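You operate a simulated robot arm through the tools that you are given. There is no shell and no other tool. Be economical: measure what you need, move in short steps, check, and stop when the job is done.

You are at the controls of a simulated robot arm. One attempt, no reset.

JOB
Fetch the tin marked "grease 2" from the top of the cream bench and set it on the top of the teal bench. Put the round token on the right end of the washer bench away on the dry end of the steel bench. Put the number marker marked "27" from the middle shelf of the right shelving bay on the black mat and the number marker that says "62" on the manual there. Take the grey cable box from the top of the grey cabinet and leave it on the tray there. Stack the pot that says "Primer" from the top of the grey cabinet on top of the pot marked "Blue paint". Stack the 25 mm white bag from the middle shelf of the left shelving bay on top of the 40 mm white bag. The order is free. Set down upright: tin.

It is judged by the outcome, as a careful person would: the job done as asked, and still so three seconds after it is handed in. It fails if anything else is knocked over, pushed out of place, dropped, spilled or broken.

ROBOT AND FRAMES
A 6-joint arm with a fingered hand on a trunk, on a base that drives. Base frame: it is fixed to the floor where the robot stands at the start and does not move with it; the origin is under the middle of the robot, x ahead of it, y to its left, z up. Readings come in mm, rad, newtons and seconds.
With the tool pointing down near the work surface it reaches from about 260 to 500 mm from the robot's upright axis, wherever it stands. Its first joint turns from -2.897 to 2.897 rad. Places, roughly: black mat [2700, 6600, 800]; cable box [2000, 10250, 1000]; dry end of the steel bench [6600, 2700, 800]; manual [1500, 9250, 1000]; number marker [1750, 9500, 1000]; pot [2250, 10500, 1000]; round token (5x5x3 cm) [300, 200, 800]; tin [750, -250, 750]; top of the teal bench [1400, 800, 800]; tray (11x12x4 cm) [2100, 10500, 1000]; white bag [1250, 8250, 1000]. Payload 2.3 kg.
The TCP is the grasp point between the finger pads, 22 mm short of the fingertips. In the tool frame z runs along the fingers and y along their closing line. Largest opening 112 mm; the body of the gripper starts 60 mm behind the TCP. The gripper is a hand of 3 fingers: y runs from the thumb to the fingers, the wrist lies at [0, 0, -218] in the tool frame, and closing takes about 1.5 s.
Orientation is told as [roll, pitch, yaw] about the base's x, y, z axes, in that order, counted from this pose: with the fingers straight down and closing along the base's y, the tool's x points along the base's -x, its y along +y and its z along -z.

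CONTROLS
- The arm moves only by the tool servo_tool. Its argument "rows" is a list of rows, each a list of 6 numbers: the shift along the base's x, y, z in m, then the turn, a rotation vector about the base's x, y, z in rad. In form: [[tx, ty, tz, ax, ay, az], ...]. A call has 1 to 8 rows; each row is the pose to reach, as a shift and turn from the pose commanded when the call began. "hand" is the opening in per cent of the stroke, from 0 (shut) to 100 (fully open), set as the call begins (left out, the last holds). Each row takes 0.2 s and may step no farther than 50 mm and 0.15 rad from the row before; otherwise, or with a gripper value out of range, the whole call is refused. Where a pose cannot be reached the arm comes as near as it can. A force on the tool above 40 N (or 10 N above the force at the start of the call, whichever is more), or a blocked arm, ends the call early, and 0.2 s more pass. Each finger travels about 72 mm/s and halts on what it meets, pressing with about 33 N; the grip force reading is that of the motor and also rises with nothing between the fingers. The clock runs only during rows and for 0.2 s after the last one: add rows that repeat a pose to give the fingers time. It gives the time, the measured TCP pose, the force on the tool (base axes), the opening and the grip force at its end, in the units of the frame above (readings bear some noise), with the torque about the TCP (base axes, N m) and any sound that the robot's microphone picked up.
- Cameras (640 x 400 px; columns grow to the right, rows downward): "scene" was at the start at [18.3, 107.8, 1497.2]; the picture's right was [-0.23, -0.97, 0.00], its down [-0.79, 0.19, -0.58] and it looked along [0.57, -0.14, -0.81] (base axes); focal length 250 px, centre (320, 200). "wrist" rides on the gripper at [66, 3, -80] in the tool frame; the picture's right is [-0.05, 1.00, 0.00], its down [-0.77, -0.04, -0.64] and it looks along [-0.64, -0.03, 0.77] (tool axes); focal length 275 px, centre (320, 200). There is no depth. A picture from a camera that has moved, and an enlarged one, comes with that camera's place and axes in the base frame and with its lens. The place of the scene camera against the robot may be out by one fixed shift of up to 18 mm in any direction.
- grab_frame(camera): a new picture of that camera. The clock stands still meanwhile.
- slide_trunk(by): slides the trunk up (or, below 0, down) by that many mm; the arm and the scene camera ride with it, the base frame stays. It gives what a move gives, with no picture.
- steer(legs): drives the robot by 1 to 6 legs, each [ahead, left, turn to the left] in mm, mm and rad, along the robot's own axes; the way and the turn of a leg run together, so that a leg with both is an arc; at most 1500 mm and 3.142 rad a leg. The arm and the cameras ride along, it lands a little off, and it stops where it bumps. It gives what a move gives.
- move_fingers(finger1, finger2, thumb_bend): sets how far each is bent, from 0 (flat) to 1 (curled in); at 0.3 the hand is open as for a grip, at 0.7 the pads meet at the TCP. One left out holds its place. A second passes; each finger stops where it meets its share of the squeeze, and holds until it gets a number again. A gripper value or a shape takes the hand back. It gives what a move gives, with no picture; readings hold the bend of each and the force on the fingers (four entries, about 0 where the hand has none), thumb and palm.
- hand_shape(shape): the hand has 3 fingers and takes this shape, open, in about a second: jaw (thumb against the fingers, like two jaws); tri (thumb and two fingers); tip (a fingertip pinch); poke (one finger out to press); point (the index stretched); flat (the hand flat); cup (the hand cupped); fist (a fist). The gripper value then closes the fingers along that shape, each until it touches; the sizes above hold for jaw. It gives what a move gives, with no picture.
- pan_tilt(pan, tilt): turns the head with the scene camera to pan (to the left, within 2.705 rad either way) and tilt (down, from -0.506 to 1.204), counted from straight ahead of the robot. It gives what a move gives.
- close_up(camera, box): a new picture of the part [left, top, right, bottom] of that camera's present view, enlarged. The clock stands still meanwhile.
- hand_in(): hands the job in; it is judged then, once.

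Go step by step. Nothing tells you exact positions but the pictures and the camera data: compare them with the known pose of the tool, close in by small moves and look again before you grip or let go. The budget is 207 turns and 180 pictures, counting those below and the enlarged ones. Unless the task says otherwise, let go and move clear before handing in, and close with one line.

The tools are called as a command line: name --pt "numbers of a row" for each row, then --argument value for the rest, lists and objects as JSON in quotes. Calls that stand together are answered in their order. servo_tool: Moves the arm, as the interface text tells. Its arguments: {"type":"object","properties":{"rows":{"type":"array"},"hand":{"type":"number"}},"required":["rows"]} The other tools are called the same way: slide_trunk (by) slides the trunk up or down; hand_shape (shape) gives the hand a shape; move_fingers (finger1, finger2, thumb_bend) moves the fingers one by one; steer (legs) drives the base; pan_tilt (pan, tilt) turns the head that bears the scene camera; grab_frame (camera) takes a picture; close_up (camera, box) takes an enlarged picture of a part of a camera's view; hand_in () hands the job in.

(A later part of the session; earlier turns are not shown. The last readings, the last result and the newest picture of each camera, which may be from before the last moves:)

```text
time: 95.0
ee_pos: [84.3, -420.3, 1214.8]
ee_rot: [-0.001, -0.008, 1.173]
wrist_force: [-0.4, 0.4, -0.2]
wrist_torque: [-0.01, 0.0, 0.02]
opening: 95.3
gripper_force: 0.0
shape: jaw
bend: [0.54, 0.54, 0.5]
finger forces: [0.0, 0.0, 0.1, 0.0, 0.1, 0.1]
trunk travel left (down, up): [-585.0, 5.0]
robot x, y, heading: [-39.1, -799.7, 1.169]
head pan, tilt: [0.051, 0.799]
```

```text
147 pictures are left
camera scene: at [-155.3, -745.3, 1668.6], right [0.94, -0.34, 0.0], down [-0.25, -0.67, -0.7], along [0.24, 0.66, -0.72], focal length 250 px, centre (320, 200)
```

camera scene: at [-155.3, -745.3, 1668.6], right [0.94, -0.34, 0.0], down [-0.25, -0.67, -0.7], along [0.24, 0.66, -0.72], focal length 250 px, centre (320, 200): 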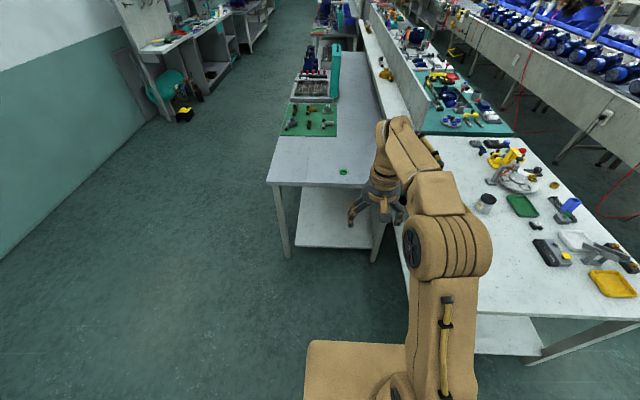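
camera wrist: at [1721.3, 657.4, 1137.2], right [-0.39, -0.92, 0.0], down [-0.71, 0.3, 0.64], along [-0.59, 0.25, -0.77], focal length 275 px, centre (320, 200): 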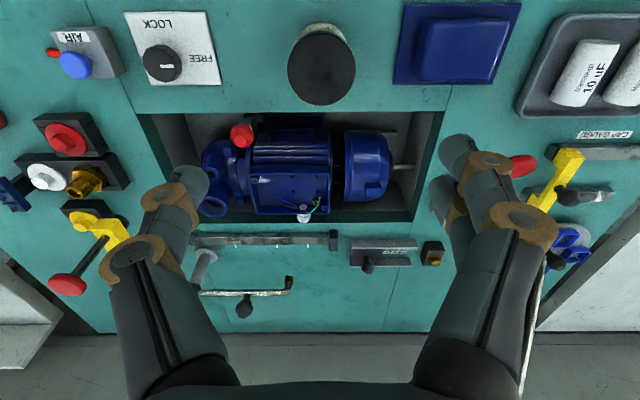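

The token is near (320, 208). I drive up to the washer bench's end so it is 370 mm ahead.

steer --legs '[[690, 25, 0.02]]'

slide_trunk --by -160

grab_frame --camera "wrist"

```text
time: 98.8
ee_pos: [310.2, 231.7, 1215.3]
ee_rot: [0.0, -0.008, 1.199]
wrist_force: [-0.7, -0.2, -0.1]
wrist_torque: [0.01, 0.02, 0.01]
opening: 94.8
gripper_force: 0.1
shape: jaw
bend: [0.54, 0.54, 0.5]
finger forces: [0.1, 0.0, 0.1, 0.0, 0.1, 0.0]
trunk travel left (down, up): [-585.0, 5.0]
robot x, y, heading: [202.1, -156.7, 1.2]
head pan, tilt: [0.051, 0.799]
```

```text
time: 100.7
ee_pos: [310.7, 230.6, 1056.5]
ee_rot: [-0.002, -0.007, 1.201]
wrist_force: [-0.7, -1.2, -0.1]
wrist_torque: [0.0, -0.03, 0.03]
opening: 94.6
gripper_force: 0.1
shape: jaw
bend: [0.54, 0.54, 0.5]
finger forces: [0.0, 0.0, 0.0, 0.0, 0.0, 0.1]
trunk travel left (down, up): [-425.0, 165.0]
robot x, y, heading: [194.0, -159.8, 1.201]
head pan, tilt: [0.051, 0.799]
```

```text
146 pictures are left
camera wrist: at [283.6, 170.2, 1136.5], right [-0.91, 0.41, 0.0], down [0.31, 0.7, 0.64], along [0.26, 0.59, -0.77], focal length 275 px, centre (320, 200)
```

wrist: 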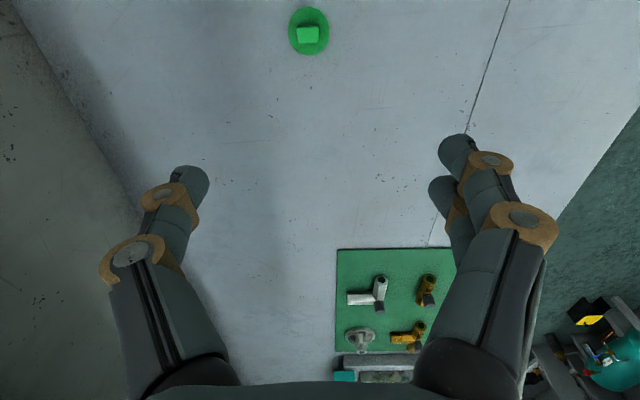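

servo_tool --pt "0.004 -0.02 -0.05 0 0 0" --pt "0.004 -0.02 -0.1 0 0 0" --pt "0.004 -0.02 -0.14 0 0 0" --pt "0.004 -0.02 -0.14 0 0 0" --hand 60

grab_frame --camera "wrist"

close_up --camera "wrist" --box '[240, 40, 400, 140]'

```text
refused: row 1 steps farther than a row can; nothing moved
```

```text
145 pictures are left
camera wrist: at [283.6, 170.2, 1136.5], right [-0.91, 0.41, 0.0], down [0.31, 0.7, 0.64], along [0.26, 0.59, -0.77], focal length 275 px, centre (320, 200)
```

wrist: 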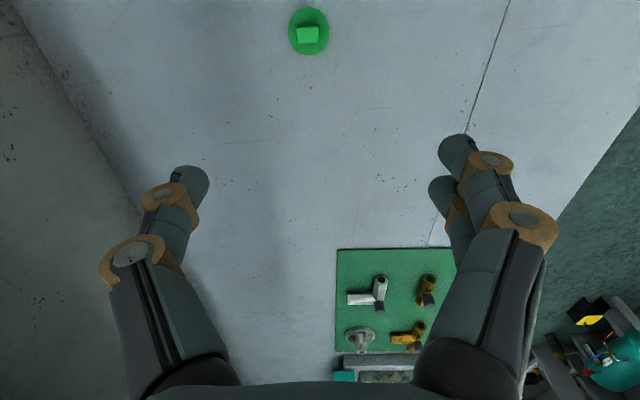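

```text
4.00 times, centred on (320, 90) of wrist
camera zoom: at [283.6, 170.2, 1136.5], right [-0.91, 0.41, 0.0], down [0.31, 0.7, 0.64], along [0.26, 0.59, -0.77], focal length 1101 px, centre (320, 640)
```

zoom: 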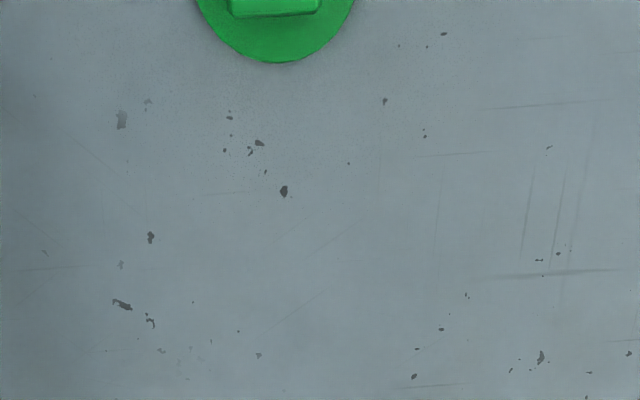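

That step was slightly too long; I repeat with shorter ones.

servo_tool --pt "0.004 -0.01 -0.04 0 0 0" --pt "0.004 -0.02 -0.08 0 0 0" --pt "0.004 -0.02 -0.12 0 0 0" --pt "0.004 -0.02 -0.15 0 0 0" --pt "0.004 -0.02 -0.15 0 0 0" --hand 70

grab_frame --camera "wrist"

```text
time: 101.9
ee_pos: [314.5, 209.8, 904.1]
ee_rot: [0.001, -0.006, 1.2]
wrist_force: [0.2, 0.3, -0.4]
wrist_torque: [-0.04, 0.0, -0.01]
opening: 78.8
gripper_force: 0.1
shape: jaw
bend: [0.67, 0.67, 0.64]
finger forces: [0.0, 0.0, 0.0, 0.1, 0.0, 0.0]
trunk travel left (down, up): [-425.0, 165.0]
robot x, y, heading: [196.8, -156.8, 1.193]
head pan, tilt: [0.051, 0.799]
```

```text
143 pictures are left
camera wrist: at [287.0, 149.3, 985.3], right [-0.91, 0.41, 0.0], down [0.31, 0.7, 0.64], along [0.26, 0.59, -0.77], focal length 275 px, centre (320, 200)
```

wrist: 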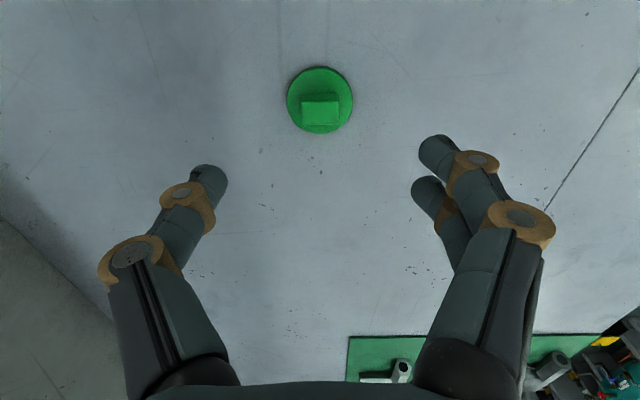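

The token is centred. I lower to grip its knob.

servo_tool --pt "0 0 -0.04 0 0 0" --pt "0 0 -0.07 0 0 0" --pt "0 0 -0.073 0 0 0" --pt "0 0 -0.073 0 0 0"

servo_tool --pt "0 0 0 0 0 0" --pt "0 0 0 0 0 0" --pt "0 0 0 0 0 0" --pt "0 0 0 0 0 0" --pt "0 0 0 0 0 0" --pt "0 0 0 0 0 0" --pt "0 0 0 0 0 0" --hand 0

grab_frame --camera "wrist"

```text
time: 102.9
ee_pos: [313.7, 209.8, 832.0]
ee_rot: [-0.001, -0.008, 1.2]
wrist_force: [-0.4, 0.0, 0.6]
wrist_torque: [-0.04, 0.01, 0.0]
opening: 78.8
gripper_force: 0.0
shape: jaw
bend: [0.67, 0.67, 0.64]
finger forces: [0.0, 0.0, 0.1, 0.1, 0.0, 0.0]
trunk travel left (down, up): [-425.0, 165.0]
robot x, y, heading: [200.1, -157.2, 1.202]
head pan, tilt: [0.051, 0.799]
```

```text
time: 104.5
ee_pos: [313.7, 209.4, 833.3]
ee_rot: [-0.001, -0.007, 1.198]
wrist_force: [1.3, 0.5, 2.1]
wrist_torque: [0.06, 0.02, 0.0]
opening: 12.6
gripper_force: 32.6
shape: jaw
bend: [0.74, 0.71, 0.7]
finger forces: [13.8, 21.8, 0.1, 0.0, 29.4, 0.0]
trunk travel left (down, up): [-425.0, 165.0]
robot x, y, heading: [200.3, -154.7, 1.199]
head pan, tilt: [0.051, 0.799]
```

```text
142 pictures are left
camera wrist: at [287.1, 148.9, 913.8], right [-0.91, 0.41, 0.0], down [0.31, 0.7, 0.64], along [0.26, 0.59, -0.77], focal length 275 px, centre (320, 200)
```

wrist: 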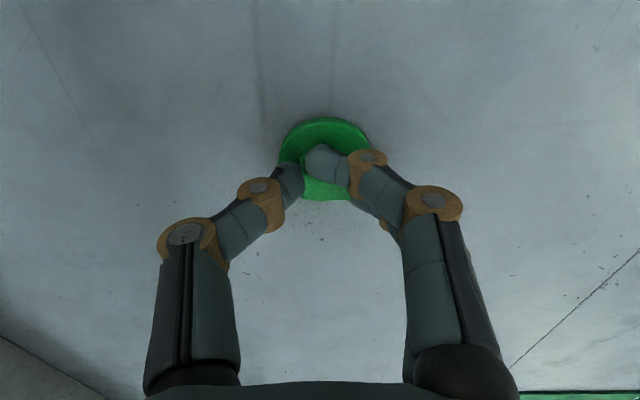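

The fingers hold the knob; I lift and check that the token comes with the hand.

servo_tool --pt "0 0 0.03 0 0 0" --pt "0 0 0.08 0 0 0" --pt "0 0 0.13 0 0 0" --pt "0 0 0.18 0 0 0" --pt "0 0 0.23 0 0 0" --pt "0 0 0.23 0 0 0"

grab_frame --camera "wrist"

pan_tilt --pan 0.5 --tilt 0.3

grab_frame --camera "scene"

```text
time: 105.9
ee_pos: [315.7, 209.9, 1061.4]
ee_rot: [0.0, -0.007, 1.2]
wrist_force: [0.0, 1.1, -0.3]
wrist_torque: [-0.02, 0.0, 0.0]
opening: 10.7
gripper_force: 32.6
shape: jaw
bend: [0.75, 0.7, 0.71]
finger forces: [10.2, 22.4, 0.0, 0.1, 26.9, 0.0]
trunk travel left (down, up): [-425.0, 165.0]
robot x, y, heading: [199.8, -154.3, 1.198]
head pan, tilt: [0.051, 0.799]
```

```text
141 pictures are left
camera wrist: at [287.9, 149.2, 1143.4], right [-0.91, 0.41, 0.0], down [0.31, 0.7, 0.64], along [0.26, 0.59, -0.77], focal length 275 px, centre (320, 200)
```

wrist: 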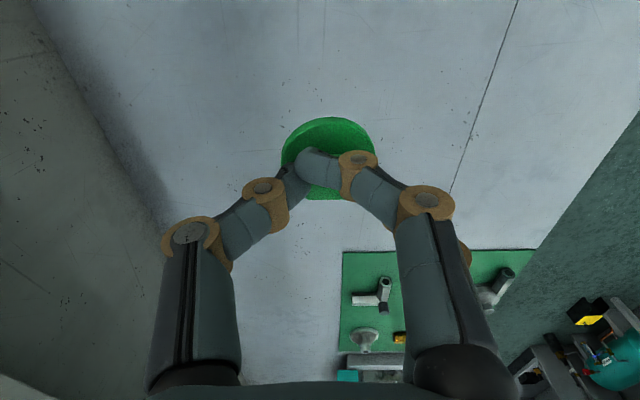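

```text
time: 106.8
ee_pos: [315.4, 210.0, 1062.4]
ee_rot: [0.0, -0.007, 1.2]
wrist_force: [-0.7, 0.4, 0.4]
wrist_torque: [-0.02, 0.0, -0.02]
opening: 10.9
gripper_force: 33.1
shape: jaw
bend: [0.75, 0.7, 0.71]
finger forces: [10.3, 22.3, 0.0, 0.0, 26.9, 0.1]
trunk travel left (down, up): [-425.0, 165.0]
robot x, y, heading: [197.1, -159.3, 1.199]
head pan, tilt: [0.499, 0.3]
```

```text
140 pictures are left
camera scene: at [41.6, -84.1, 1552.9], right [0.99, 0.13, 0.0], down [0.04, -0.29, -0.95], along [-0.12, 0.95, -0.3], focal length 250 px, centre (320, 200)
```

scene: 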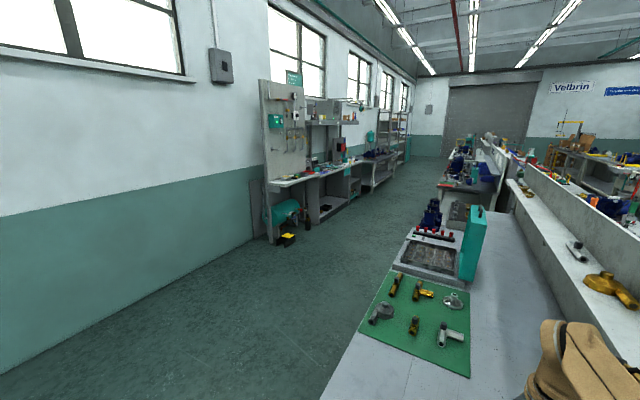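

The token is held. Now the long drive: out into the left corridor and along it.

steer --legs '[[-300, 0, 0], [0, 1150, -0.008], [1500, 0, 0], [1500, 0, 0], [1500, 0, 0], [1500, 0, 0]]'

pan_tilt --pan -0.3 --tilt 0.3

grab_frame --camera "scene"

pan_tilt --pan 0.5 --tilt 0.3

grab_frame --camera "scene"

```text
time: 142.4
ee_pos: [1219.2, 5965.2, 1062.0]
ee_rot: [-0.001, -0.007, 1.226]
wrist_force: [-0.5, -0.6, -1.0]
wrist_torque: [-0.02, 0.02, 0.03]
opening: 11.0
gripper_force: 32.7
shape: jaw
bend: [0.75, 0.7, 0.71]
finger forces: [10.1, 22.3, 0.1, 0.1, 26.9, 0.0]
trunk travel left (down, up): [-425.0, 165.0]
robot x, y, heading: [1114.5, 5599.4, 1.227]
head pan, tilt: [0.499, 0.3]
```

```text
time: 143.5
ee_pos: [1218.4, 5965.0, 1062.3]
ee_rot: [0.001, -0.006, 1.224]
wrist_force: [1.0, 0.1, 0.0]
wrist_torque: [0.02, 0.0, -0.01]
opening: 10.8
gripper_force: 33.6
shape: jaw
bend: [0.75, 0.7, 0.71]
finger forces: [10.0, 22.2, 0.0, 0.0, 26.9, 0.0]
trunk travel left (down, up): [-425.0, 165.0]
robot x, y, heading: [1113.0, 5597.8, 1.226]
head pan, tilt: [-0.3, 0.3]
```

```text
139 pictures are left
camera scene: at [1023.4, 5646.4, 1553.0], right [0.8, -0.6, 0.0], down [-0.18, -0.24, -0.96], along [0.57, 0.76, -0.3], focal length 250 px, centre (320, 200)
```

scene: 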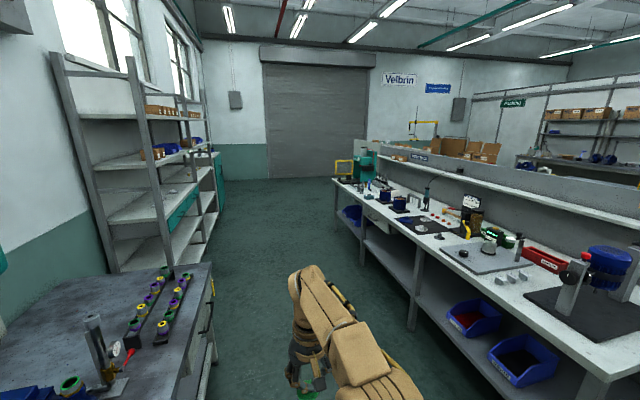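

```text
time: 144.6
ee_pos: [1218.9, 5965.2, 1061.7]
ee_rot: [0.0, -0.006, 1.224]
wrist_force: [0.6, 0.3, -0.1]
wrist_torque: [0.01, -0.01, -0.01]
opening: 11.0
gripper_force: 33.3
shape: jaw
bend: [0.75, 0.7, 0.71]
finger forces: [10.1, 22.3, 0.1, 0.0, 26.8, 0.0]
trunk travel left (down, up): [-425.0, 165.0]
robot x, y, heading: [1112.1, 5599.6, 1.226]
head pan, tilt: [0.499, 0.3]
```

```text
138 pictures are left
camera scene: at [953.1, 5664.1, 1553.0], right [0.99, 0.15, 0.0], down [0.04, -0.29, -0.96], along [-0.14, 0.94, -0.3], focal length 250 px, centre (320, 200)
```

scene: 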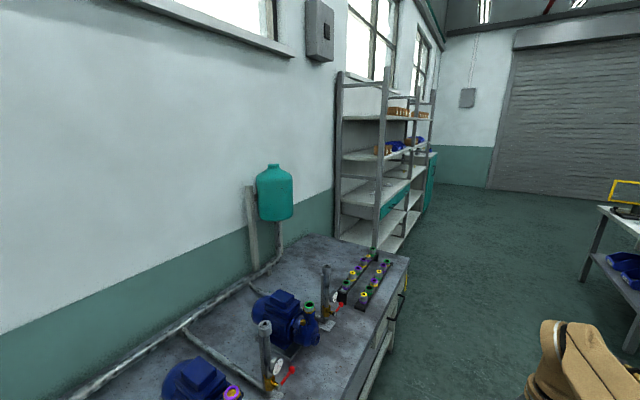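

The black mat is ahead on the right, the shelving bays on the left. I keep on to the open area by the gate and look right for the steel bench.

steer --legs '[[0, 0, -0.036], [1500, -50, 0], [1500, 0, 0], [800, 0, 0]]'

pan_tilt --pan -1.4 --tilt 0.2

grab_frame --camera "scene"

pan_tilt --pan -2.3 --tilt 0.2

grab_frame --camera "scene"

pan_tilt --pan 1.0 --tilt 0.4

grab_frame --camera "scene"

```text
refused: leg 2 is longer than a leg can be; nothing moved
```

```text
time: 146.5
ee_pos: [1219.7, 5965.3, 1061.9]
ee_rot: [0.001, -0.007, 1.226]
wrist_force: [-0.5, 0.4, -0.2]
wrist_torque: [-0.01, 0.02, 0.03]
opening: 11.0
gripper_force: 32.8
shape: jaw
bend: [0.75, 0.7, 0.71]
finger forces: [10.1, 22.2, 0.0, 0.0, 26.8, 0.0]
trunk travel left (down, up): [-425.0, 165.0]
robot x, y, heading: [1116.2, 5595.0, 1.223]
head pan, tilt: [-1.4, 0.201]
```

```text
137 pictures are left
camera scene: at [1059.0, 5555.6, 1562.2], right [-0.17, -0.98, 0.0], down [-0.2, 0.03, -0.98], along [0.96, -0.17, -0.2], focal length 250 px, centre (320, 200)
```

scene: 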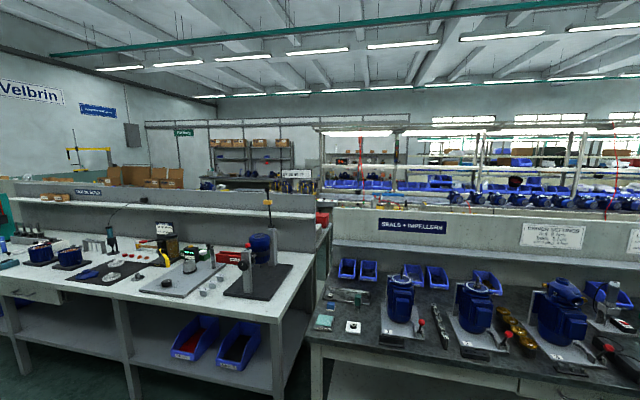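

```text
time: 147.7
ee_pos: [1218.5, 5965.0, 1061.8]
ee_rot: [0.0, -0.007, 1.225]
wrist_force: [0.3, 0.2, -0.6]
wrist_torque: [0.02, 0.0, 0.0]
opening: 10.7
gripper_force: 33.1
shape: jaw
bend: [0.75, 0.7, 0.71]
finger forces: [10.1, 22.3, 0.0, 0.0, 26.9, 0.0]
trunk travel left (down, up): [-425.0, 165.0]
robot x, y, heading: [1112.2, 5596.1, 1.224]
head pan, tilt: [-2.3, 0.201]
```

```text
136 pictures are left
camera scene: at [1011.5, 5489.8, 1562.2], right [-0.88, -0.48, 0.0], down [-0.09, 0.18, -0.98], along [0.47, -0.86, -0.2], focal length 250 px, centre (320, 200)
```

scene: 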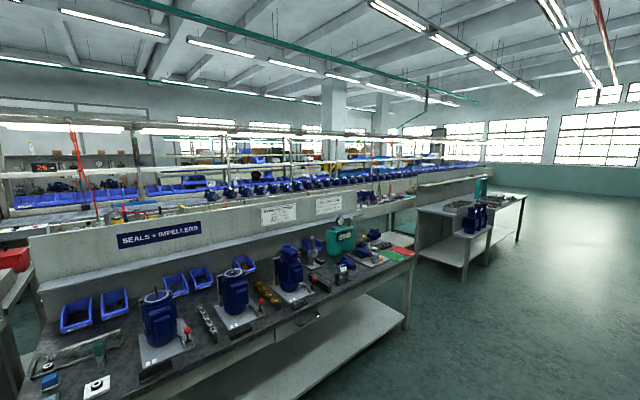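

```text
time: 150.5
ee_pos: [1218.5, 5965.2, 1061.7]
ee_rot: [0.001, -0.007, 1.224]
wrist_force: [0.0, -1.1, 0.7]
wrist_torque: [0.0, 0.0, 0.02]
opening: 10.9
gripper_force: 32.6
shape: jaw
bend: [0.75, 0.7, 0.71]
finger forces: [10.2, 22.3, 0.0, 0.1, 26.9, 0.0]
trunk travel left (down, up): [-425.0, 165.0]
robot x, y, heading: [1114.0, 5597.3, 1.231]
head pan, tilt: [1.0, 0.4]
```

```text
135 pictures are left
camera scene: at [910.9, 5645.3, 1543.7], right [0.79, 0.61, 0.0], down [0.24, -0.31, -0.92], along [-0.56, 0.73, -0.39], focal length 250 px, centre (320, 200)
```

scene: 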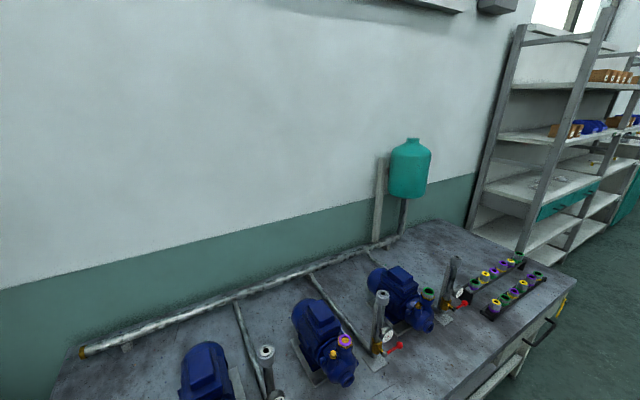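

That leg was a hair too long; I drive on in legal legs.

steer --legs '[[0, 0, -0.036], [1490, -50, 0], [1500, 0, 0], [800, 0, 0]]'

pan_tilt --pan -1.5 --tilt 0.2

grab_frame --camera "scene"

pan_tilt --pan 1.2 --tilt 0.4

grab_frame --camera "scene"

```text
time: 169.2
ee_pos: [2743.1, 9445.3, 1062.1]
ee_rot: [0.0, -0.007, 1.167]
wrist_force: [0.6, -0.3, 0.4]
wrist_torque: [-0.02, 0.0, 0.02]
opening: 10.6
gripper_force: 32.8
shape: jaw
bend: [0.75, 0.7, 0.71]
finger forces: [10.0, 22.3, 0.0, 0.0, 26.9, 0.0]
trunk travel left (down, up): [-425.0, 165.0]
robot x, y, heading: [2611.1, 9084.3, 1.166]
head pan, tilt: [1.0, 0.4]
```

```text
time: 171.5
ee_pos: [2742.2, 9444.7, 1062.3]
ee_rot: [0.001, -0.006, 1.166]
wrist_force: [0.2, 0.5, 0.9]
wrist_torque: [0.01, 0.02, 0.03]
opening: 10.8
gripper_force: 33.3
shape: jaw
bend: [0.75, 0.7, 0.71]
finger forces: [10.1, 22.3, 0.0, 0.1, 26.9, 0.0]
trunk travel left (down, up): [-425.0, 165.0]
robot x, y, heading: [2615.0, 9084.4, 1.166]
head pan, tilt: [-1.499, 0.201]
```

```text
134 pictures are left
camera scene: at [2557.1, 9037.2, 1562.2], right [-0.33, -0.94, 0.0], down [-0.19, 0.07, -0.98], along [0.93, -0.32, -0.2], focal length 250 px, centre (320, 200)
```

scene: 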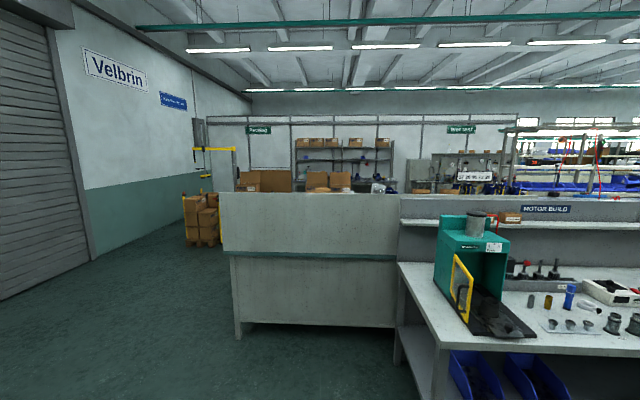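

```text
time: 173.9
ee_pos: [2742.9, 9444.4, 1061.5]
ee_rot: [0.0, -0.007, 1.165]
wrist_force: [-0.3, -0.5, -0.8]
wrist_torque: [0.02, -0.01, 0.01]
opening: 11.0
gripper_force: 32.8
shape: jaw
bend: [0.75, 0.7, 0.71]
finger forces: [10.0, 22.3, 0.0, 0.0, 26.9, 0.0]
trunk travel left (down, up): [-425.0, 165.0]
robot x, y, heading: [2614.1, 9083.4, 1.169]
head pan, tilt: [1.201, 0.4]
```

```text
133 pictures are left
camera scene: at [2403.0, 9132.7, 1543.7], right [0.7, 0.71, 0.0], down [0.28, -0.27, -0.92], along [-0.66, 0.65, -0.39], focal length 250 px, centre (320, 200)
```

scene: 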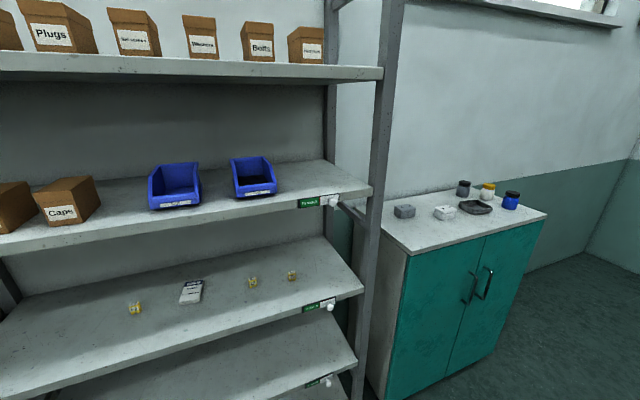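

The bays and the grey cabinet are right here to my left; I will return to them. For the steel bench I go round the grey bench end ahead, then look.

steer --legs '[[1350, 0, 0.02], [0, -1500, 0], [0, -1050, 0]]'

pan_tilt --pan -1.6 --tilt 0.25

grab_frame --camera "scene"

pan_tilt --pan -2.5 --tilt 0.25

grab_frame --camera "scene"

```text
time: 192.7
ee_pos: [5618.7, 9709.9, 1062.0]
ee_rot: [0.0, -0.007, 1.178]
wrist_force: [-0.1, -0.9, -0.4]
wrist_torque: [-0.01, 0.0, -0.03]
opening: 10.8
gripper_force: 32.6
shape: jaw
bend: [0.75, 0.7, 0.71]
finger forces: [9.9, 22.3, 0.0, 0.1, 26.8, 0.0]
trunk travel left (down, up): [-425.0, 165.0]
robot x, y, heading: [5493.1, 9345.0, 1.178]
head pan, tilt: [1.201, 0.4]
```

```text
time: 195.1
ee_pos: [5618.4, 9711.0, 1062.3]
ee_rot: [0.0, -0.006, 1.18]
wrist_force: [0.4, 0.2, -1.5]
wrist_torque: [-0.05, 0.03, -0.01]
opening: 11.0
gripper_force: 32.8
shape: jaw
bend: [0.75, 0.7, 0.71]
finger forces: [9.9, 22.3, 0.1, 0.0, 26.9, 0.0]
trunk travel left (down, up): [-425.0, 165.0]
robot x, y, heading: [5495.9, 9347.2, 1.18]
head pan, tilt: [-1.6, 0.25]
```

```text
132 pictures are left
camera scene: at [5434.3, 9291.4, 1557.7], right [-0.41, -0.91, 0.0], down [-0.23, 0.1, -0.97], along [0.88, -0.4, -0.25], focal length 250 px, centre (320, 200)
```

scene: 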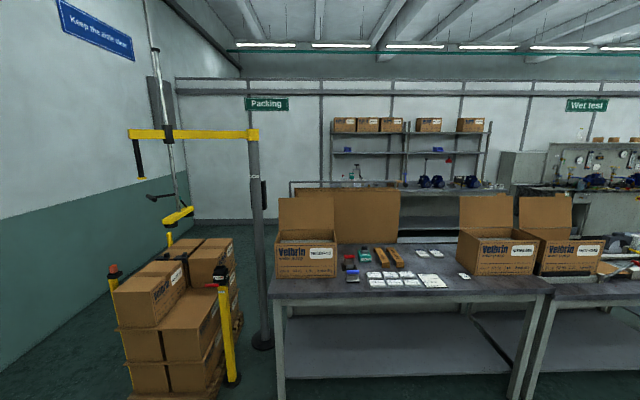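

```text
time: 196.3
ee_pos: [5618.3, 9709.9, 1061.2]
ee_rot: [-0.001, -0.008, 1.179]
wrist_force: [0.0, 0.8, -0.3]
wrist_torque: [0.0, -0.02, 0.02]
opening: 10.8
gripper_force: 33.1
shape: jaw
bend: [0.75, 0.7, 0.71]
finger forces: [9.8, 22.2, 0.0, 0.0, 26.9, 0.0]
trunk travel left (down, up): [-425.0, 165.0]
robot x, y, heading: [5495.0, 9350.9, 1.18]
head pan, tilt: [-2.499, 0.25]
```

```text
131 pictures are left
camera scene: at [5372.2, 9239.2, 1557.7], right [-0.97, -0.25, 0.0], down [-0.06, 0.24, -0.97], along [0.24, -0.94, -0.25], focal length 250 px, centre (320, 200)
```

scene: 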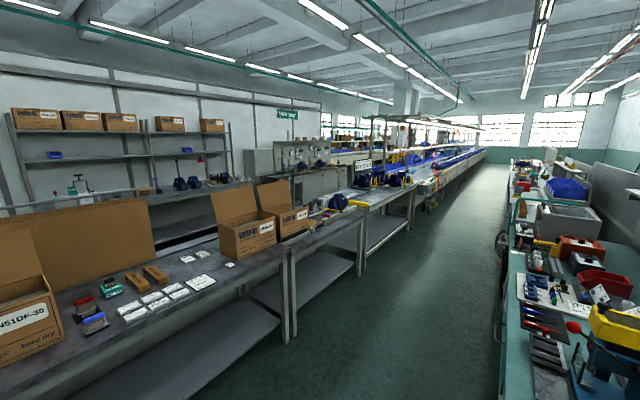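

The "Wet test" station beyond the packing line is likely the steel bench. The passage is on the left, between the pallet and the wall; I go through it and look again.

steer --legs '[[1420, 0, 0.01], [0, -1500, 0], [0, -1000, 0]]'

pan_tilt --pan -2.3 --tilt 0.35

grab_frame --camera "scene"

pan_tilt --pan -1.4 --tilt 0.35

grab_frame --camera "scene"

```text
time: 215.1
ee_pos: [8455.4, 10065.8, 1061.3]
ee_rot: [0.001, -0.006, 1.188]
wrist_force: [-0.3, 0.4, -0.4]
wrist_torque: [0.01, 0.02, -0.03]
opening: 10.6
gripper_force: 32.7
shape: jaw
bend: [0.75, 0.7, 0.71]
finger forces: [9.7, 22.3, 0.1, 0.1, 26.9, 0.0]
trunk travel left (down, up): [-425.0, 165.0]
robot x, y, heading: [8335.1, 9703.3, 1.185]
head pan, tilt: [-2.499, 0.25]
```

```text
time: 215.8
ee_pos: [8455.5, 10067.9, 1061.7]
ee_rot: [0.0, -0.006, 1.188]
wrist_force: [-0.3, -0.1, -0.1]
wrist_torque: [0.04, -0.05, -0.01]
opening: 10.6
gripper_force: 32.8
shape: jaw
bend: [0.75, 0.7, 0.71]
finger forces: [9.7, 22.4, 0.0, 0.0, 27.0, 0.1]
trunk travel left (down, up): [-425.0, 165.0]
robot x, y, heading: [8333.4, 9705.0, 1.19]
head pan, tilt: [-2.3, 0.351]
```

```text
130 pictures are left
camera scene: at [8230.7, 9600.0, 1548.3], right [-0.9, -0.44, 0.0], down [-0.15, 0.31, -0.94], along [0.41, -0.84, -0.34], focal length 250 px, centre (320, 200)
```

scene: 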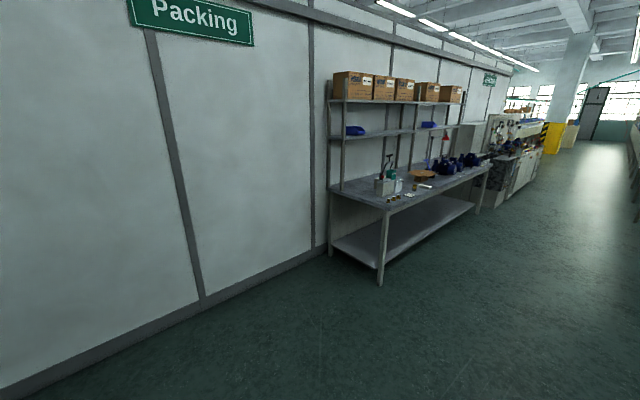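

```text
time: 217.0
ee_pos: [8454.8, 10067.0, 1062.3]
ee_rot: [-0.001, -0.005, 1.189]
wrist_force: [0.1, 0.3, 0.0]
wrist_torque: [-0.01, 0.02, 0.0]
opening: 10.8
gripper_force: 32.7
shape: jaw
bend: [0.75, 0.7, 0.71]
finger forces: [9.7, 22.2, 0.0, 0.0, 26.9, 0.1]
trunk travel left (down, up): [-425.0, 165.0]
robot x, y, heading: [8336.7, 9704.0, 1.191]
head pan, tilt: [-1.4, 0.351]
```

```text
129 pictures are left
camera scene: at [8280.7, 9663.9, 1548.2], right [-0.21, -0.98, 0.0], down [-0.34, 0.07, -0.94], along [0.92, -0.2, -0.34], focal length 250 px, centre (320, 200)
```

scene: 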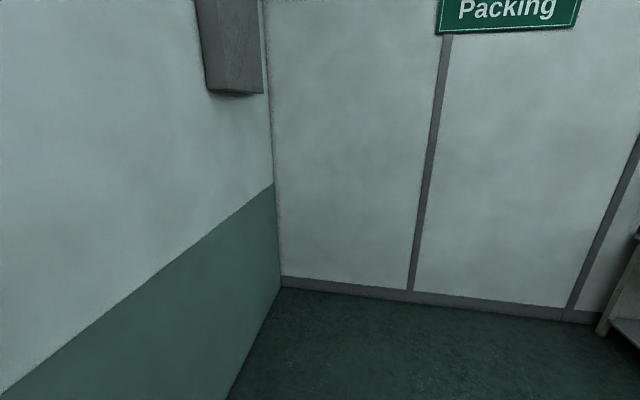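

This is the rear aisle; the wet-test steel bench lies far down it. I turn to face that side and slide along.

steer --legs '[[0, 0, -1.571], [0, -1500, 0], [0, -1500, 0], [0, -1500, 0], [0, -1200, 0]]'

pan_tilt --pan -0.9 --tilt 0.35

grab_frame --camera "scene"

pan_tilt --pan 0.1 --tilt 0.35

grab_frame --camera "scene"

```text
time: 248.1
ee_pos: [6332.9, 4357.1, 1063.5]
ee_rot: [0.0, -0.007, -0.434]
wrist_force: [0.4, -0.2, -0.1]
wrist_torque: [0.01, 0.0, -0.02]
opening: 10.6
gripper_force: 33.2
shape: jaw
bend: [0.75, 0.7, 0.71]
finger forces: [8.4, 22.4, 0.1, 0.0, 26.9, 0.0]
trunk travel left (down, up): [-425.0, 165.0]
robot x, y, heading: [5976.1, 4495.1, -0.436]
head pan, tilt: [-1.4, 0.351]
```

```text
time: 249.0
ee_pos: [6332.8, 4357.1, 1060.9]
ee_rot: [-0.002, -0.007, -0.436]
wrist_force: [0.3, -0.7, -0.3]
wrist_torque: [0.01, 0.01, -0.03]
opening: 10.9
gripper_force: 32.4
shape: jaw
bend: [0.75, 0.7, 0.71]
finger forces: [8.6, 22.3, 0.0, 0.0, 26.8, 0.1]
trunk travel left (down, up): [-425.0, 165.0]
robot x, y, heading: [5976.6, 4498.2, -0.435]
head pan, tilt: [-0.901, 0.351]
```

```text
128 pictures are left
camera scene: at [6008.5, 4541.3, 1548.2], right [-0.97, -0.23, 0.0], down [-0.08, 0.33, -0.94], along [0.22, -0.91, -0.34], focal length 250 px, centre (320, 200)
```

scene: 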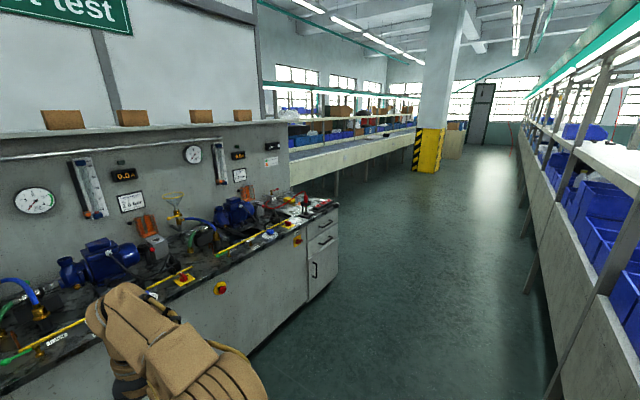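

```text
time: 250.3
ee_pos: [6331.5, 4355.3, 1061.3]
ee_rot: [-0.001, -0.008, -0.433]
wrist_force: [0.2, 0.0, -0.4]
wrist_torque: [0.0, -0.01, -0.03]
opening: 10.6
gripper_force: 33.4
shape: jaw
bend: [0.75, 0.7, 0.71]
finger forces: [8.4, 22.4, 0.1, 0.0, 26.8, 0.0]
trunk travel left (down, up): [-425.0, 165.0]
robot x, y, heading: [5974.4, 4494.5, -0.433]
head pan, tilt: [0.099, 0.351]
```

```text
127 pictures are left
camera scene: at [6074.8, 4601.2, 1548.2], right [-0.33, -0.94, 0.0], down [-0.32, 0.11, -0.94], along [0.89, -0.31, -0.34], focal length 250 px, centre (320, 200)
```

scene: 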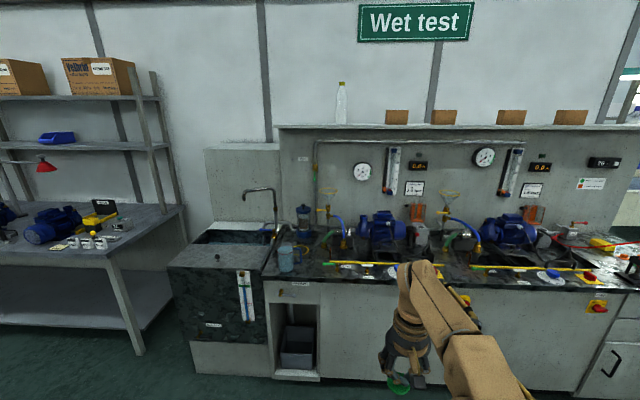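

The bench's sink is at the left; the dry end must be at its right end. I slide there and look at the top.

steer --legs '[[0, 0, 0.05], [0, -1200, 0], [300, 0, 0]]'

pan_tilt --pan 0.0 --tilt 0.6

grab_frame --camera "scene"

grab_frame --camera "wrist"

```text
time: 258.4
ee_pos: [6167.8, 3153.2, 1062.0]
ee_rot: [0.0, -0.007, -0.384]
wrist_force: [1.1, 0.1, 0.0]
wrist_torque: [-0.01, 0.04, -0.02]
opening: 10.8
gripper_force: 33.5
shape: jaw
bend: [0.75, 0.7, 0.71]
finger forces: [8.5, 22.3, 0.0, 0.1, 26.8, 0.1]
trunk travel left (down, up): [-425.0, 165.0]
robot x, y, heading: [5803.1, 3271.3, -0.383]
head pan, tilt: [0.099, 0.351]
```

```text
time: 259.2
ee_pos: [6167.7, 3152.6, 1061.2]
ee_rot: [-0.001, -0.008, -0.386]
wrist_force: [-0.5, -0.7, 0.7]
wrist_torque: [-0.05, 0.01, 0.01]
opening: 10.8
gripper_force: 33.3
shape: jaw
bend: [0.75, 0.7, 0.71]
finger forces: [8.3, 22.3, 0.1, 0.0, 26.9, 0.1]
trunk travel left (down, up): [-425.0, 165.0]
robot x, y, heading: [5808.5, 3270.0, -0.383]
head pan, tilt: [0.0, 0.6]
```

```text
126 pictures are left
camera scene: at [5890.3, 3377.5, 1525.5], right [-0.37, -0.93, 0.0], down [-0.52, 0.21, -0.83], along [0.77, -0.31, -0.56], focal length 250 px, centre (320, 200)
```

scene: 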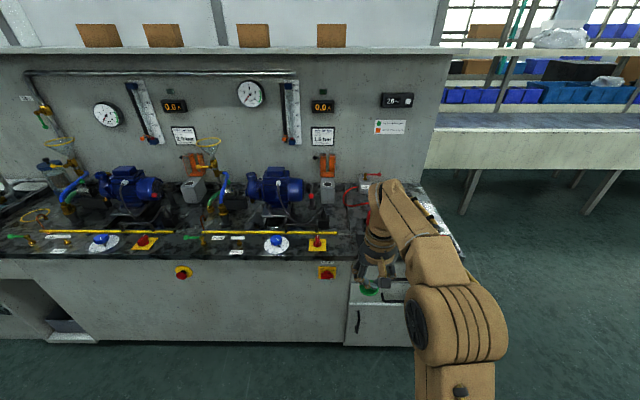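

```text
125 pictures are left
camera wrist: at [6107.6, 3181.7, 1143.0], right [0.42, 0.91, 0.0], down [0.7, -0.32, 0.64], along [0.58, -0.27, -0.77], focal length 275 px, centre (320, 200)
```

wrist: 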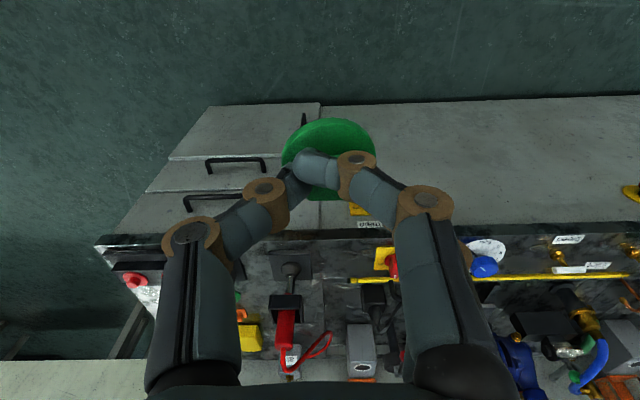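

The arm hides the dry end; I slide right a bit more to see it.

steer --legs '[[0, -420, 0]]'

pan_tilt --pan 0.1 --tilt 0.7

grab_frame --camera "scene"

close_up --camera "scene" --box '[160, 100, 400, 250]'

```text
time: 261.8
ee_pos: [6010.0, 2763.8, 1061.0]
ee_rot: [0.0, -0.005, -0.383]
wrist_force: [0.1, 0.3, -0.4]
wrist_torque: [-0.02, 0.0, 0.03]
opening: 10.8
gripper_force: 32.5
shape: jaw
bend: [0.75, 0.7, 0.71]
finger forces: [8.4, 22.4, 0.0, 0.1, 26.8, 0.0]
trunk travel left (down, up): [-425.0, 165.0]
robot x, y, heading: [5646.4, 2885.1, -0.383]
head pan, tilt: [0.0, 0.6]
```

```text
time: 262.5
ee_pos: [6010.0, 2763.8, 1061.6]
ee_rot: [0.0, -0.007, -0.382]
wrist_force: [0.4, 0.2, -0.7]
wrist_torque: [0.01, 0.02, 0.0]
opening: 10.7
gripper_force: 33.0
shape: jaw
bend: [0.75, 0.7, 0.71]
finger forces: [8.3, 22.4, 0.0, 0.1, 26.8, 0.0]
trunk travel left (down, up): [-425.0, 165.0]
robot x, y, heading: [5648.1, 2882.3, -0.383]
head pan, tilt: [0.099, 0.7]
```

```text
124 pictures are left
camera scene: at [5732.4, 2996.8, 1516.9], right [-0.28, -0.96, 0.0], down [-0.62, 0.18, -0.77], along [0.73, -0.21, -0.64], focal length 250 px, centre (320, 200)
```

scene: 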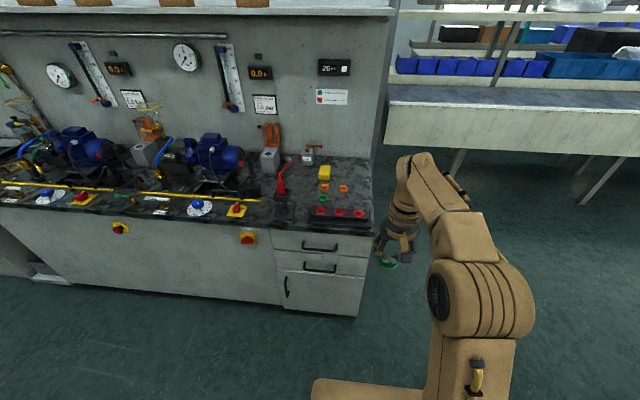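

```text
2.67 times, centred on (280, 175) of scene
camera zoom: at [5732.4, 2996.8, 1516.9], right [-0.28, -0.96, 0.0], down [-0.62, 0.18, -0.77], along [0.73, -0.21, -0.64], focal length 666 px, centre (427, 267)
```

zoom: 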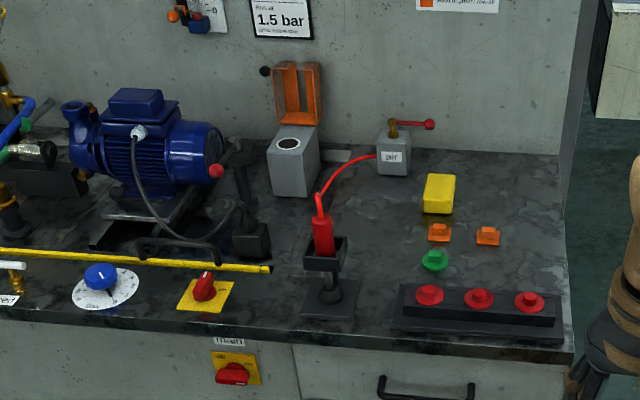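

There is free top at the right of the orange tokens, near (6515, 2586). I take the robot past the bench's right end so that spot is within easy reach.

steer --legs '[[0, -225, 0], [590, 0, 0.0]]'

pan_tilt --pan 0.5 --tilt 1.0

grab_frame --camera "scene"

grab_frame --camera "wrist"

```text
time: 267.1
ee_pos: [6478.4, 2335.5, 1062.6]
ee_rot: [-0.001, -0.008, -0.381]
wrist_force: [0.2, -0.6, 0.3]
wrist_torque: [-0.02, 0.03, 0.0]
opening: 10.7
gripper_force: 32.9
shape: jaw
bend: [0.75, 0.7, 0.71]
finger forces: [8.4, 22.4, 0.0, 0.0, 26.8, 0.0]
trunk travel left (down, up): [-425.0, 165.0]
robot x, y, heading: [6112.5, 2458.7, -0.385]
head pan, tilt: [0.099, 0.7]
```

```text
time: 268.0
ee_pos: [6476.4, 2335.5, 1061.7]
ee_rot: [0.0, -0.008, -0.381]
wrist_force: [0.5, -0.1, 0.4]
wrist_torque: [0.01, 0.0, -0.06]
opening: 10.6
gripper_force: 32.9
shape: jaw
bend: [0.75, 0.7, 0.71]
finger forces: [8.3, 22.4, 0.1, 0.0, 26.9, 0.0]
trunk travel left (down, up): [-425.0, 165.0]
robot x, y, heading: [6112.5, 2454.4, -0.38]
head pan, tilt: [0.499, 1.0]
```

```text
122 pictures are left
camera scene: at [6186.1, 2600.0, 1493.5], right [0.12, -0.99, 0.0], down [-0.84, -0.1, -0.54], along [0.54, 0.06, -0.84], focal length 250 px, centre (320, 200)
```

scene: 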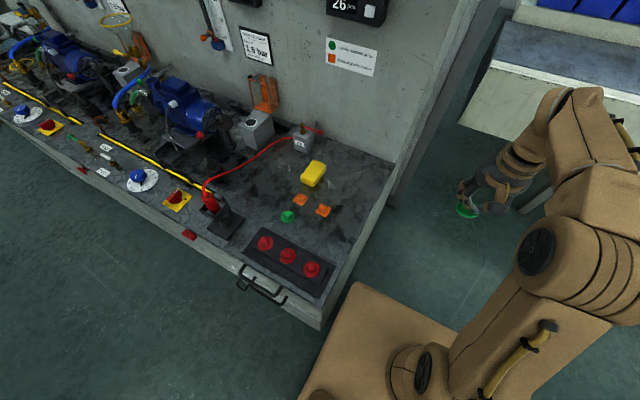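

```text
121 pictures are left
camera wrist: at [6416.7, 2363.7, 1143.0], right [0.41, 0.91, 0.0], down [0.7, -0.32, 0.64], along [0.58, -0.27, -0.77], focal length 275 px, centre (320, 200)
```

wrist: 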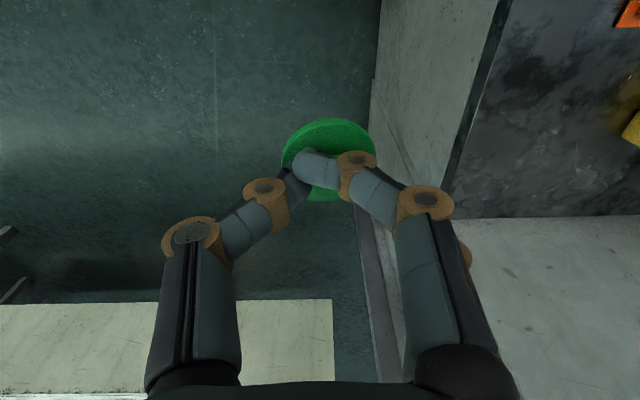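

Driving another 100 mm along the bench end brings a roomy spot near (6610, 2560) within reach. Then I bring the token over it.

steer --legs '[[100, 0, 0.0]]'

servo_tool --pt "0.01 0.045 0 0 0 0" --pt "0.02 0.09 0 0 0 0" --pt "0.025 0.135 0 0 0 0" --pt "0.03 0.18 0 0 0 0" --pt "0.035 0.225 0 0 0 0" --pt "0.035 0.255 0 0 0 0" --pt "0.035 0.255 -0.04 0 0 0" --pt "0.035 0.255 -0.08 0 0 0"

grab_frame --camera "scene"

grab_frame --camera "wrist"

```text
time: 269.1
ee_pos: [6571.4, 2298.3, 1061.5]
ee_rot: [0.0, -0.007, -0.381]
wrist_force: [-0.4, -0.8, 0.0]
wrist_torque: [0.02, 0.03, -0.03]
opening: 10.8
gripper_force: 33.3
shape: jaw
bend: [0.75, 0.7, 0.71]
finger forces: [8.4, 22.5, 0.0, 0.1, 26.8, 0.0]
trunk travel left (down, up): [-425.0, 165.0]
robot x, y, heading: [6205.0, 2419.1, -0.386]
head pan, tilt: [0.499, 1.0]
```

```text
time: 270.9
ee_pos: [6605.8, 2554.2, 982.2]
ee_rot: [0.0, -0.008, -0.382]
wrist_force: [0.5, -0.5, -0.4]
wrist_torque: [0.0, 0.0, 0.0]
opening: 10.2
gripper_force: 33.0
shape: jaw
bend: [0.76, 0.69, 0.72]
finger forces: [6.5, 22.8, 0.0, 0.0, 26.9, 0.1]
trunk travel left (down, up): [-425.0, 165.0]
robot x, y, heading: [6201.7, 2416.7, -0.38]
head pan, tilt: [0.499, 1.0]
```

```text
120 pictures are left
camera scene: at [6279.9, 2562.8, 1493.4], right [0.12, -0.99, 0.0], down [-0.84, -0.1, -0.54], along [0.54, 0.06, -0.84], focal length 250 px, centre (320, 200)
```

scene: 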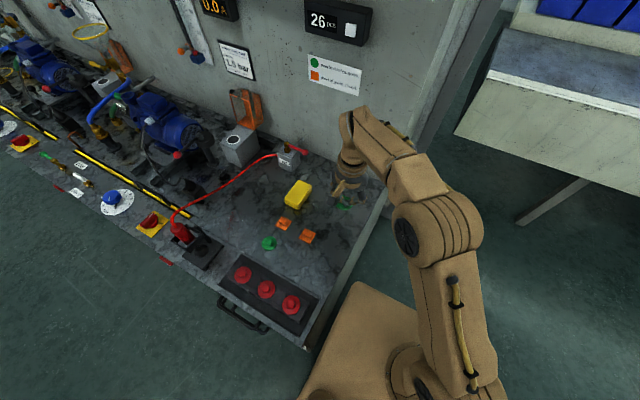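

```text
119 pictures are left
camera wrist: at [6545.7, 2581.3, 1063.1], right [0.42, 0.91, 0.0], down [0.7, -0.32, 0.64], along [0.58, -0.27, -0.77], focal length 275 px, centre (320, 200)
```

wrist: 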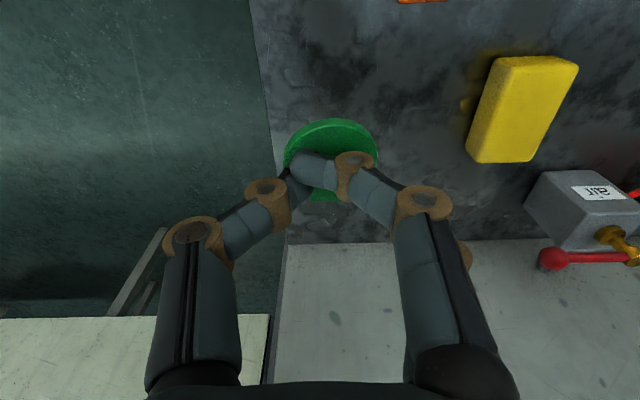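

The spot is free all round; I shift 20 mm away from the bench edge and lower the token.

servo_tool --pt "0.007 0.019 0 0 0 0" --pt "0.007 0.019 -0.045 0 0 0" --pt "0.007 0.019 -0.09 0 0 0" --pt "0.007 0.019 -0.13 0 0 0" --pt "0.007 0.019 -0.138 0 0 0" --pt "0.007 0.019 -0.138 0 0 0"

servo_tool --pt "0 0 -0.003 0 0 0" --pt "0 0 -0.006 0 0 0" --pt "0 0 -0.009 0 0 0" --pt "0 0 -0.012 0 0 0" --pt "0 0 -0.015 0 0 0" --pt "0 0 -0.018 0 0 0" --pt "0 0 -0.021 0 0 0"

grab_frame --camera "wrist"

```text
time: 272.4
ee_pos: [6612.4, 2571.2, 843.8]
ee_rot: [0.0, -0.008, -0.383]
wrist_force: [-0.7, 0.6, -0.8]
wrist_torque: [0.02, 0.02, 0.0]
opening: 10.2
gripper_force: 32.5
shape: jaw
bend: [0.76, 0.69, 0.72]
finger forces: [6.5, 23.1, 0.0, 0.0, 26.9, 0.0]
trunk travel left (down, up): [-425.0, 165.0]
robot x, y, heading: [6205.8, 2415.7, -0.381]
head pan, tilt: [0.499, 1.0]
```

```text
time: 274.1
ee_pos: [6609.3, 2572.5, 827.5]
ee_rot: [0.008, -0.014, -0.383]
wrist_force: [-8.7, -3.1, 29.8]
wrist_torque: [0.1, -0.22, 0.02]
opening: 14.2
gripper_force: 32.1
shape: jaw
bend: [0.76, 0.73, 0.73]
finger forces: [11.3, 24.5, 0.0, 0.0, 36.1, 0.0]
trunk travel left (down, up): [-425.0, 165.0]
robot x, y, heading: [6204.6, 2419.8, -0.386]
head pan, tilt: [0.499, 1.0]
stopped in row 7: the force on the tool passed its limit at 41 N (the readings are from after the stop); the commanded pose is now the measured one
```

```text
118 pictures are left
camera wrist: at [6549.3, 2599.2, 908.0], right [0.42, 0.91, 0.01], down [0.69, -0.32, 0.65], along [0.59, -0.26, -0.76], focal length 275 px, centre (320, 200)
```

wrist: 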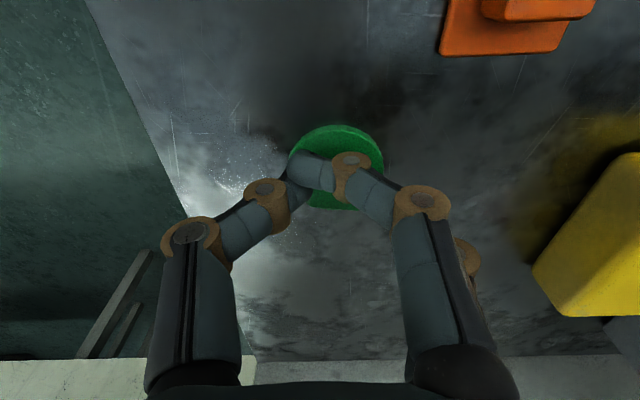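

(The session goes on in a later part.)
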